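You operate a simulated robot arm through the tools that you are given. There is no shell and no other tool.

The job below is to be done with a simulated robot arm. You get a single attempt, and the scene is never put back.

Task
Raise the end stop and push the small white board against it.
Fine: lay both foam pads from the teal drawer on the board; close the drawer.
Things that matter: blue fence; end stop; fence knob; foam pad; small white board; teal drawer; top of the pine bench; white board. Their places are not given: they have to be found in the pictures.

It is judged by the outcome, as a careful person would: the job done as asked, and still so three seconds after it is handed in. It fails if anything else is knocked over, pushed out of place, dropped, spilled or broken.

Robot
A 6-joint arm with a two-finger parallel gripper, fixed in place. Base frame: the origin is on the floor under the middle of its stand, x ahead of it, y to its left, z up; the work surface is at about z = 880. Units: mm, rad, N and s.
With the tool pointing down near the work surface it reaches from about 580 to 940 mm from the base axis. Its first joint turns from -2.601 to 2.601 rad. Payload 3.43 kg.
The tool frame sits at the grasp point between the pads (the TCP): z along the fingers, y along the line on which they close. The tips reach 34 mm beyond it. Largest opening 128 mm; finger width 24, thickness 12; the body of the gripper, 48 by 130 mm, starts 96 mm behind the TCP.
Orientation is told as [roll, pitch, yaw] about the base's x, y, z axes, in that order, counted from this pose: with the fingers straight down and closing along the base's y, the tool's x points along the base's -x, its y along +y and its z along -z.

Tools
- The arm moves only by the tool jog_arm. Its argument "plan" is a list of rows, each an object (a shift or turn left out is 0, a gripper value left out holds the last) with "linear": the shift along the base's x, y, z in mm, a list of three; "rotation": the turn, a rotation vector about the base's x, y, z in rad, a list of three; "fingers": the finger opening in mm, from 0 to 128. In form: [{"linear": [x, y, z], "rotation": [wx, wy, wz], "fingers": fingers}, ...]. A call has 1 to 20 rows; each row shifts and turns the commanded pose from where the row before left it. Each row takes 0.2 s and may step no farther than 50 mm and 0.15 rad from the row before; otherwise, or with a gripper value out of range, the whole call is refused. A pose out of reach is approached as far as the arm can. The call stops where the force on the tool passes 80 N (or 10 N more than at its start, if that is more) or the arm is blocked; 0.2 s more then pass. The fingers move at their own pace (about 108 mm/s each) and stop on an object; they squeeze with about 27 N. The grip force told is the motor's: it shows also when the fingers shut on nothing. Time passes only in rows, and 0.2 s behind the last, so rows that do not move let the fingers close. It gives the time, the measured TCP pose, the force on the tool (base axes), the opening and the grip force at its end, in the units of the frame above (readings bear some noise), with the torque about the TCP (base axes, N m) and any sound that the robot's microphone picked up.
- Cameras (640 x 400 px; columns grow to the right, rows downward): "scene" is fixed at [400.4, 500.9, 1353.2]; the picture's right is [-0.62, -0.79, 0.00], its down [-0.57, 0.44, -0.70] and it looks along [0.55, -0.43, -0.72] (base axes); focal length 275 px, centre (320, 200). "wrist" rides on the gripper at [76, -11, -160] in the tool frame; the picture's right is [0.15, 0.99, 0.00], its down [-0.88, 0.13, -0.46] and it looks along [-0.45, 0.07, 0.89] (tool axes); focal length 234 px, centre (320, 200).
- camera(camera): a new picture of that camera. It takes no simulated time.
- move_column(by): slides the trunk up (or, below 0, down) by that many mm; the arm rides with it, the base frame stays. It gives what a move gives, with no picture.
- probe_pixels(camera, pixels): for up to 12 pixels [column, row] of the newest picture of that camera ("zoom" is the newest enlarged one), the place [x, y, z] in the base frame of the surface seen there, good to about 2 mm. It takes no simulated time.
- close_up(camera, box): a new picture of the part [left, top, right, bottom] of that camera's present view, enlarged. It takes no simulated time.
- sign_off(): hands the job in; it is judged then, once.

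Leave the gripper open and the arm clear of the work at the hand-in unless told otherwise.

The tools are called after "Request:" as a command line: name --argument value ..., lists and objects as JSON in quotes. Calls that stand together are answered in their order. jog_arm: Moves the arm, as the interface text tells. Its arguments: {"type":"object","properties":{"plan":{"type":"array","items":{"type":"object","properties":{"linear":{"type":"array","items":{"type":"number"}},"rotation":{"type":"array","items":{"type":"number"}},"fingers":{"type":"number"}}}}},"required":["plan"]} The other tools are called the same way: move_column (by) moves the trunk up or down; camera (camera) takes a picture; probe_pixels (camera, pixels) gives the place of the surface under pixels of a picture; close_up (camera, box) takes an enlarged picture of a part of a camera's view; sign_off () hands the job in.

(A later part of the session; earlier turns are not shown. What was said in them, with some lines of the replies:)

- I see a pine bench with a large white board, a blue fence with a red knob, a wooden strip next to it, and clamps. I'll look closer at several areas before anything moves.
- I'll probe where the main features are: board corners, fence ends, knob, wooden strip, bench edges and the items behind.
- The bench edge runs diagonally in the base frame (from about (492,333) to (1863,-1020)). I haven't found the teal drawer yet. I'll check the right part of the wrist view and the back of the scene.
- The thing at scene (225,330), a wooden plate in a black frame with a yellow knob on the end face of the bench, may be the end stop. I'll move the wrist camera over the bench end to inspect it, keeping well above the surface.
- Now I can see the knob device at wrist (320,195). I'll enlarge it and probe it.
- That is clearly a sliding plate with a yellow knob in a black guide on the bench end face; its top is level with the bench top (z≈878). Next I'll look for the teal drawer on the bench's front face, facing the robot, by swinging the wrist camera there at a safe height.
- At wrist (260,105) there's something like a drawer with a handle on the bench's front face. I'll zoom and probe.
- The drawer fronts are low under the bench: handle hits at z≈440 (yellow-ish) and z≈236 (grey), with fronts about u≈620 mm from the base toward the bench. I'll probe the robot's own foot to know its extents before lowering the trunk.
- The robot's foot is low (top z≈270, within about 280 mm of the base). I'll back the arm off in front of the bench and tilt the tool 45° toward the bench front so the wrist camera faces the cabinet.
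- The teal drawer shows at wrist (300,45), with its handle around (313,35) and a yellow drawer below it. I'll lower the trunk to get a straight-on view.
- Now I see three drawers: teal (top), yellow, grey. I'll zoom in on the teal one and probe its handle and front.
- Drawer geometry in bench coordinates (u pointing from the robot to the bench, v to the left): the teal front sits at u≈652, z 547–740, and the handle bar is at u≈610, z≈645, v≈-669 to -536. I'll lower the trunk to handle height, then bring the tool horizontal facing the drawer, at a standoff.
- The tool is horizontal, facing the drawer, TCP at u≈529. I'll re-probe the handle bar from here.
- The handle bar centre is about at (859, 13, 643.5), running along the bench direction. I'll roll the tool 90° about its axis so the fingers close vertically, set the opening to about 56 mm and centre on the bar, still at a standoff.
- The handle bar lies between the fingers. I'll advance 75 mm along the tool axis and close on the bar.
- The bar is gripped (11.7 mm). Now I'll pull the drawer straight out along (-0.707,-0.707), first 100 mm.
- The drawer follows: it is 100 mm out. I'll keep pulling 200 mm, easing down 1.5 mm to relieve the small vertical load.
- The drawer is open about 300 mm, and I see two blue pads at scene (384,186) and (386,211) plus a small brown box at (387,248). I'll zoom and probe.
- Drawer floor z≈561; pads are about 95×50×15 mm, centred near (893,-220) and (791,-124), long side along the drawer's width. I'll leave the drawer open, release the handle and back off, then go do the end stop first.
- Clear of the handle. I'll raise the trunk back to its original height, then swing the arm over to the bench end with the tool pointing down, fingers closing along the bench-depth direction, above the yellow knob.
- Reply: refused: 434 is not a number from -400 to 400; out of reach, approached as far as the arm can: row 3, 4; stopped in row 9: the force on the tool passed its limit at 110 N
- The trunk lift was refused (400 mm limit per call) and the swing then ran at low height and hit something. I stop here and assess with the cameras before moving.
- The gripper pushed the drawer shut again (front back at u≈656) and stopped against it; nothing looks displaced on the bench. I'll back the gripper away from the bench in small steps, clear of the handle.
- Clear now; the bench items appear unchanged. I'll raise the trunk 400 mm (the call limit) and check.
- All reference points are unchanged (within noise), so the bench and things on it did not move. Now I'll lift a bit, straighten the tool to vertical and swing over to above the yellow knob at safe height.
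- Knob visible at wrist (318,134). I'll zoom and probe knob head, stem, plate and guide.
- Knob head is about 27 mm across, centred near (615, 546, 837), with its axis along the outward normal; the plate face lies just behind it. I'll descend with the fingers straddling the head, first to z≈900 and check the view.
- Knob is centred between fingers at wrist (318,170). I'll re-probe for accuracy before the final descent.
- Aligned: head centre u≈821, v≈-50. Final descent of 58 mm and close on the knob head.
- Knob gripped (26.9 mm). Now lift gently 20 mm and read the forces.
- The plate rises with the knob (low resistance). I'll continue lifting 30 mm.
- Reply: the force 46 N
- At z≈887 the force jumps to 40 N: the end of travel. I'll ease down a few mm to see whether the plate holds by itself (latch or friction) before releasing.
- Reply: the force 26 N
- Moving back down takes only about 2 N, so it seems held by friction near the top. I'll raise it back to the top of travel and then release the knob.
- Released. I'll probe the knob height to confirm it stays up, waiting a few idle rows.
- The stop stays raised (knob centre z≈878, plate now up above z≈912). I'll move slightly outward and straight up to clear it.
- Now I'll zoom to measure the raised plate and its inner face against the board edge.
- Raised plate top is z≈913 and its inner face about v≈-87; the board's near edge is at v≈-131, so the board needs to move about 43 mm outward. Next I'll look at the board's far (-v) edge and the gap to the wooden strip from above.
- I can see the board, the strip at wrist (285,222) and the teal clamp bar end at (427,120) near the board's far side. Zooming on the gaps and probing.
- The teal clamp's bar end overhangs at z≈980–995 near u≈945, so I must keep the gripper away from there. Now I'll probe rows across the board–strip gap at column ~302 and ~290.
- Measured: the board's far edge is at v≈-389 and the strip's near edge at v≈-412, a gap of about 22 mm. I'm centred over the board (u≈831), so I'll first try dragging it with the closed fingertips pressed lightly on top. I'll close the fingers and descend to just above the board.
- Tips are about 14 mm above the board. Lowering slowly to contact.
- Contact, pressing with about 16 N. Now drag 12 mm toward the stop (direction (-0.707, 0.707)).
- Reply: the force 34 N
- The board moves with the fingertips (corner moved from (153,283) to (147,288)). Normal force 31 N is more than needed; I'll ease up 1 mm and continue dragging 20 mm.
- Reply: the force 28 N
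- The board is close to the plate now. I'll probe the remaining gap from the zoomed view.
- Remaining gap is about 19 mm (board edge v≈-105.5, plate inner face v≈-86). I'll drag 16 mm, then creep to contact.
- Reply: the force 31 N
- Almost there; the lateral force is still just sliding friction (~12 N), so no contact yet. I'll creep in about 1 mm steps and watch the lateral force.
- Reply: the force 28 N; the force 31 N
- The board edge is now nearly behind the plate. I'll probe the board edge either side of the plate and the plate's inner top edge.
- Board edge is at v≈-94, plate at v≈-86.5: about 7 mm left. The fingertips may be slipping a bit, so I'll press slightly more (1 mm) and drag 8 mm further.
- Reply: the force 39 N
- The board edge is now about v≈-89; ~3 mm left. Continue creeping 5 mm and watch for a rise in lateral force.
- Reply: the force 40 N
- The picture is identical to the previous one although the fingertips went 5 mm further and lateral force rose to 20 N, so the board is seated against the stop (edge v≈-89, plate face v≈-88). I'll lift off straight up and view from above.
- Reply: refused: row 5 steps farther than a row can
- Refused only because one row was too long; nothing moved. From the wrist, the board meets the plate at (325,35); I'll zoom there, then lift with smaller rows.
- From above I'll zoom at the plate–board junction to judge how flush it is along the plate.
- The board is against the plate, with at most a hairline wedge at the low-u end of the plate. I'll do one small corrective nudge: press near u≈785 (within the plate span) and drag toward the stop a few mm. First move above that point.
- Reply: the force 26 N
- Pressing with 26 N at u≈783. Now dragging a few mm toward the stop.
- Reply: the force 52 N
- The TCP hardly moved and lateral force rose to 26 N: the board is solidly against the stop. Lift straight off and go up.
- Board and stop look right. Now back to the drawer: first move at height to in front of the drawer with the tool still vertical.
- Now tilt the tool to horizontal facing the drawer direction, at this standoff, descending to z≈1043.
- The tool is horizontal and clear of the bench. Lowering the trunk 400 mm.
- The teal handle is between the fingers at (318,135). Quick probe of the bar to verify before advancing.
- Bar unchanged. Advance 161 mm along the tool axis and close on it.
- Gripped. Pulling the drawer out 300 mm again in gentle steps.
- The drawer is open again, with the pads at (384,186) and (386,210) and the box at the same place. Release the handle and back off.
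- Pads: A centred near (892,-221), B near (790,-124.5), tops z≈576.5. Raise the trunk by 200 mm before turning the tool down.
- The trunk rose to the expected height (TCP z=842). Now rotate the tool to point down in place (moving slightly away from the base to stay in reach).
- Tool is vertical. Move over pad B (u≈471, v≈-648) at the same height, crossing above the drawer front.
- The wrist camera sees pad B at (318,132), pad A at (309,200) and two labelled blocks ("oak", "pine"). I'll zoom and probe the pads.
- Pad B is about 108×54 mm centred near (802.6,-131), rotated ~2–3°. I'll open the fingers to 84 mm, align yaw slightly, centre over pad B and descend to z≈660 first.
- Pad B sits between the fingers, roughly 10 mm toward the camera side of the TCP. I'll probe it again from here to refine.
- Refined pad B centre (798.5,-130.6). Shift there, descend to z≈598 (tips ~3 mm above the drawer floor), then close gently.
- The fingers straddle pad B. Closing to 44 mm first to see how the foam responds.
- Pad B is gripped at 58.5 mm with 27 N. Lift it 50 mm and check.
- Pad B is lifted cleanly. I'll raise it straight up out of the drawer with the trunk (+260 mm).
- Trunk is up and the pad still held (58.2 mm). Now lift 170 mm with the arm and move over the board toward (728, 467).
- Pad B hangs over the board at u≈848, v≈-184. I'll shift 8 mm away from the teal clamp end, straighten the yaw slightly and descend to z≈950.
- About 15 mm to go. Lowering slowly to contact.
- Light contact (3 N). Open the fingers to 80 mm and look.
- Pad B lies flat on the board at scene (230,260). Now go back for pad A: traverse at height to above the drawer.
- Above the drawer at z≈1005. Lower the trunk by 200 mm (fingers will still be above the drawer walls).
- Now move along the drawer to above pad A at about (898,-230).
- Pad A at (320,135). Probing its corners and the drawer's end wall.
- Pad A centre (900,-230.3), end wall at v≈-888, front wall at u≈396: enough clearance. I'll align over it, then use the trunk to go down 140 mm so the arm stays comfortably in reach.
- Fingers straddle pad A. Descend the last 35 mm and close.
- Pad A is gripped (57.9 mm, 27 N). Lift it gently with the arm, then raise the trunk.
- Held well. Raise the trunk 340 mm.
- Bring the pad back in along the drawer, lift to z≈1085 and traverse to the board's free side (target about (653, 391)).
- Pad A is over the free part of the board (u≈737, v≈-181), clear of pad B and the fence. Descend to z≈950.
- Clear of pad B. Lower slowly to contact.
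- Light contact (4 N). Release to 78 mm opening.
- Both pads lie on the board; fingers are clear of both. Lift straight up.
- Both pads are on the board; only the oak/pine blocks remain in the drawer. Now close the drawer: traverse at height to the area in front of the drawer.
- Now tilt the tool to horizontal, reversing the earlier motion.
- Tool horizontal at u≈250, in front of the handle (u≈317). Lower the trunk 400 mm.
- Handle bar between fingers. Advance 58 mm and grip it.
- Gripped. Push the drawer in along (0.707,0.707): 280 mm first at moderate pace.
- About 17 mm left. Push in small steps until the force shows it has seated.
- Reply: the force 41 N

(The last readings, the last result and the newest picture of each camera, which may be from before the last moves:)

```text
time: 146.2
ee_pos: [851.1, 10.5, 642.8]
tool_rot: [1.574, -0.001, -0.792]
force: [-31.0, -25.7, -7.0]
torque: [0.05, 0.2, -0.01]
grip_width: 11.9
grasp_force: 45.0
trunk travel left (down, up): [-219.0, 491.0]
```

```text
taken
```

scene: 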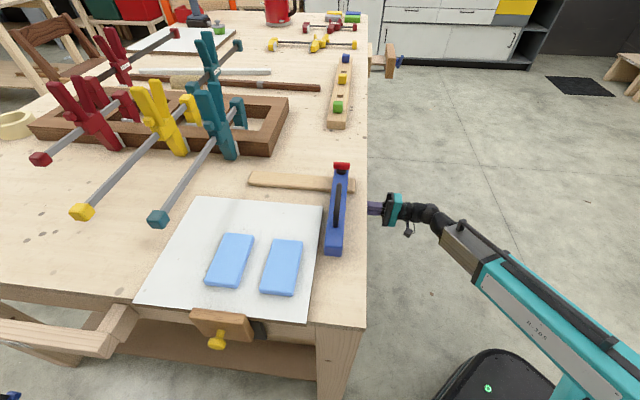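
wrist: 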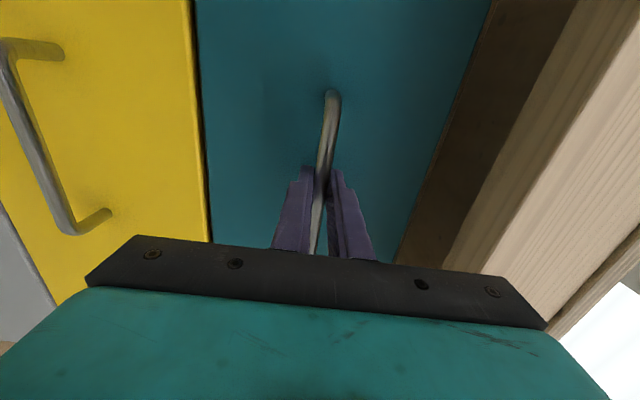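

Force rose to 40 N: the drawer is seated. Open the fingers and back away straight.

Request:
jog_arm --plan '[{"fingers": 40}, {"fingers": 60}, {"fingers": 60}, {"linear": [-20, -20, 0]}, {"linear": [-25, -25, 0]}, {"linear": [-30, -30, 0]}]'

Request:
camera --camera "wrist"

```text
time: 147.6
ee_pos: [777.7, -63.1, 642.1]
tool_rot: [1.574, -0.002, -0.791]
force: [0.9, 0.6, -0.9]
torque: [-0.03, -0.03, -0.02]
grip_width: 60.1
grasp_force: 0.0
trunk travel left (down, up): [-219.0, 491.0]
```

```text
taken
```

wrist: 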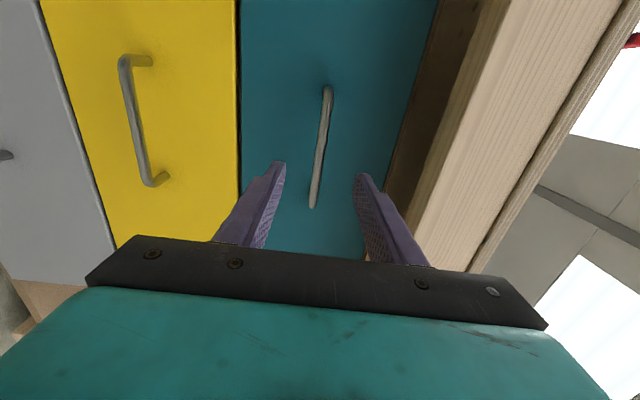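

Released. I'll probe the teal and yellow fronts to compare closure, and back off further.

Request:
probe_pixels --camera "wrist" --pixels '[[280, 60], [360, 60], [300, 120], [280, 140], [200, 60], [200, 150], [225, 100], [100, 130], [318, 150], [395, 100]]'

Request:
jog_arm --plan '[{"linear": [-20, -20, 0]}, {"linear": [-20, -20, 0]}, {"linear": [-20, -20, 0]}]'

Request:
camera --camera "wrist"

```text
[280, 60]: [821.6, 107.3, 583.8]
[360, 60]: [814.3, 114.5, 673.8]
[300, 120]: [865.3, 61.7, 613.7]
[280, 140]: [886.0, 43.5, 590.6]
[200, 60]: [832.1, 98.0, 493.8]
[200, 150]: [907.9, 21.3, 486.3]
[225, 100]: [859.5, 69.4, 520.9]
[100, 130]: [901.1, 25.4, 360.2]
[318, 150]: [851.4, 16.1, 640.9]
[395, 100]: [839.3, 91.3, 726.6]
```

```text
time: 148.4
ee_pos: [719.2, -123.5, 642.0]
tool_rot: [1.574, -0.001, -0.791]
force: [0.5, -0.2, 0.0]
torque: [-0.01, 0.04, -0.04]
grip_width: 59.9
grasp_force: 0.0
trunk travel left (down, up): [-219.0, 491.0]
```

```text
taken
```

wrist: 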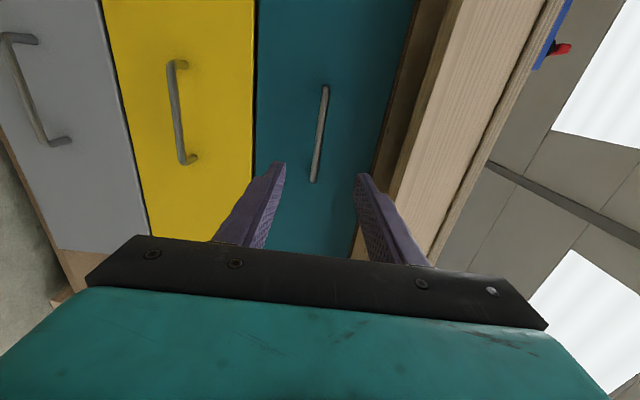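

The teal front is flush with the yellow one (u≈657 for both), so the drawer is fully closed. Raise the trunk 400 mm clear.

Request:
move_column --by 400

Request:
camera --camera "scene"

Request:
close_up --camera "scene" --box '[120, 150, 380, 360]'

```text
time: 152.2
ee_pos: [718.5, -124.0, 1042.6]
tool_rot: [1.574, -0.003, -0.792]
force: [-0.6, 0.0, 0.6]
torque: [-0.02, 0.03, -0.02]
grip_width: 60.0
grasp_force: 0.3
trunk travel left (down, up): [-619.0, 91.0]
```

```text
taken
```

scene: 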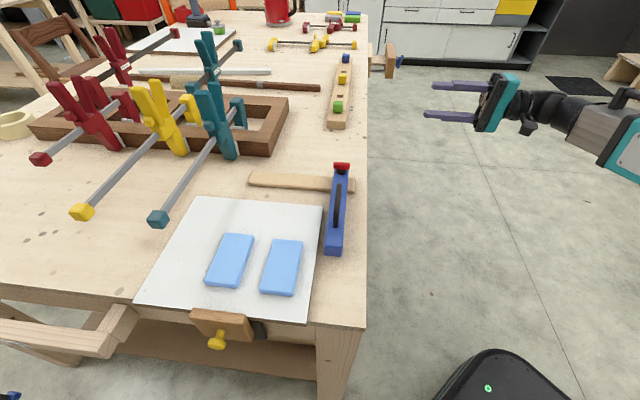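

```text
1.90 times, centred on (250, 255) of scene
```

zoom: 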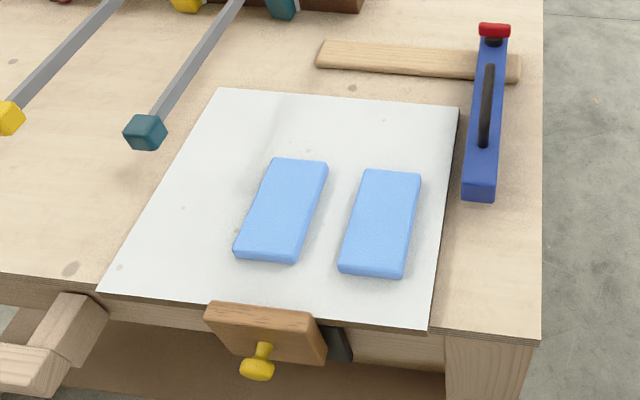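

Everything looks right. Final verification: probe the stop, the board edge, the fence, knob and strip against their original positions.

Request:
close_up --camera "scene" --box '[180, 280, 270, 350]'

Request:
probe_pixels --camera "scene" --pixels '[[341, 166], [335, 248], [252, 180], [352, 186], [365, 320], [230, 260], [282, 267], [218, 343], [222, 318], [150, 303], [308, 318]]'

Request:
probe_pixels --camera "zoom" --pixels '[[60, 146], [60, 150], [60, 154], [520, 205], [520, 209], [280, 150], [280, 158], [200, 150], [400, 172], [150, 160], [420, 190]]'

```text
5.71 times, centred on (225, 315) of scene
```

zoom: 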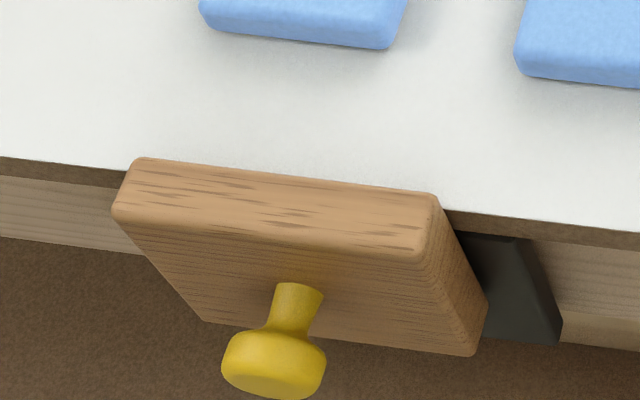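

```text
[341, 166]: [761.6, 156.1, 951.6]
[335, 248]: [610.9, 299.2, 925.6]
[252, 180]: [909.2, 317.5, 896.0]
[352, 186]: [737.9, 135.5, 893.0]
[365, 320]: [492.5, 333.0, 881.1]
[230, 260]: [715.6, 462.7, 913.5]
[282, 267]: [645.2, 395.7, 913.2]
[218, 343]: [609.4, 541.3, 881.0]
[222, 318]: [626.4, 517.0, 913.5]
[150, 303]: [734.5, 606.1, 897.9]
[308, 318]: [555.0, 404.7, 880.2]
```

```text
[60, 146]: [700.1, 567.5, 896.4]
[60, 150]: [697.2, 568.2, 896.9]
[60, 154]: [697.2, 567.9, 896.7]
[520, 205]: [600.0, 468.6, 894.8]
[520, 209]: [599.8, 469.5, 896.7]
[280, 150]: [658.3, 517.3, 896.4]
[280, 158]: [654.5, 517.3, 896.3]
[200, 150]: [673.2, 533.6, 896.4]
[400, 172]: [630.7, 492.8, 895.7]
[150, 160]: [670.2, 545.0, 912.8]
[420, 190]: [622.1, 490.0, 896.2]
```

All references match: fence, knob, strip and bench are unmoved. The stop's top is still at z≈913, the board edge still meets its face, and both pads lie on the board with tops at z≈913. I'll open the gripper fully and back a little farther from the bench before handing in.

Request:
jog_arm --plan '[{"linear": [-10, -10, 15], "fingers": 120}, {"linear": [-10, -10, 15]}, {"linear": [-10, -10, 15]}, {"linear": [0, 0, 0]}, {"linear": [0, 0, 0]}]'

Request:
camera --camera "scene"

Request:
camera --camera "wrist"

```text
time: 153.4
ee_pos: [687.9, -152.6, 1086.2]
tool_rot: [1.574, -0.002, -0.794]
force: [-0.5, -0.7, -0.3]
torque: [0.0, -0.03, 0.02]
grip_width: 120.2
grasp_force: 0.1
trunk travel left (down, up): [-619.0, 91.0]
```

```text
taken
```

scene: 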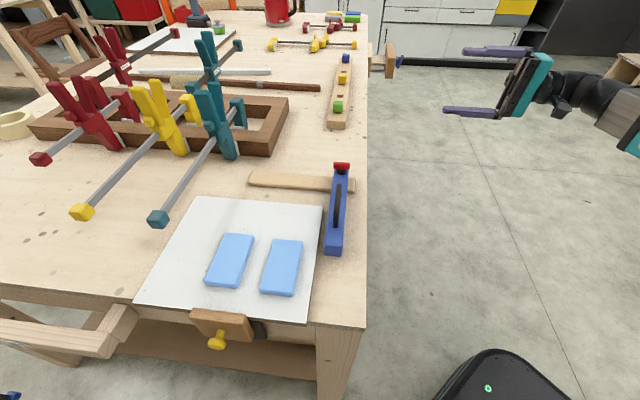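

```text
taken
```

wrist: 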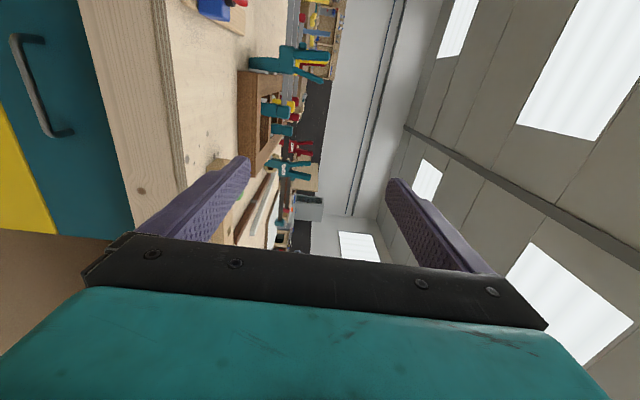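

The end stop is raised, the board sits against it, both pads lie on the board and the teal drawer is closed. The gripper is open and the arm is clear. Handing in.

Request:
sign_off

```text
The job is handed in.
```

The job is done and handed in:

- **End stop:** it is raised, with its top about 33 mm above the bench. No latch showed, so friction seems to hold it, and it had not dropped by my last check before hand-in.
- **Small white board:** it is pushed against the stop. In a final drag the board did not move and the sideways force rose to about 26 N.
- **Foam pads:** both lie flat on the board, side by side.
- **Teal drawer:** it is closed and flush with the yellow drawer below it.

One mistake along the way: a trunk lift was refused for being over the per-call limit. I had already queued the arm swing, so it ran at low height. It pushed the open drawer shut and stopped at 110 N. I backed off and checked. The bench, fence and strip had not moved, and when I reopened the drawer the two pads and the oak block were still in place. The pine block I only saw in the drawer later, so I can't compare its position.

The fence, fence knob and wooden strip ended where they started, within the roughly 2 mm the measurement allows. The clamps look unmoved in the pictures. The gripper is open and the arm is clear of the work.
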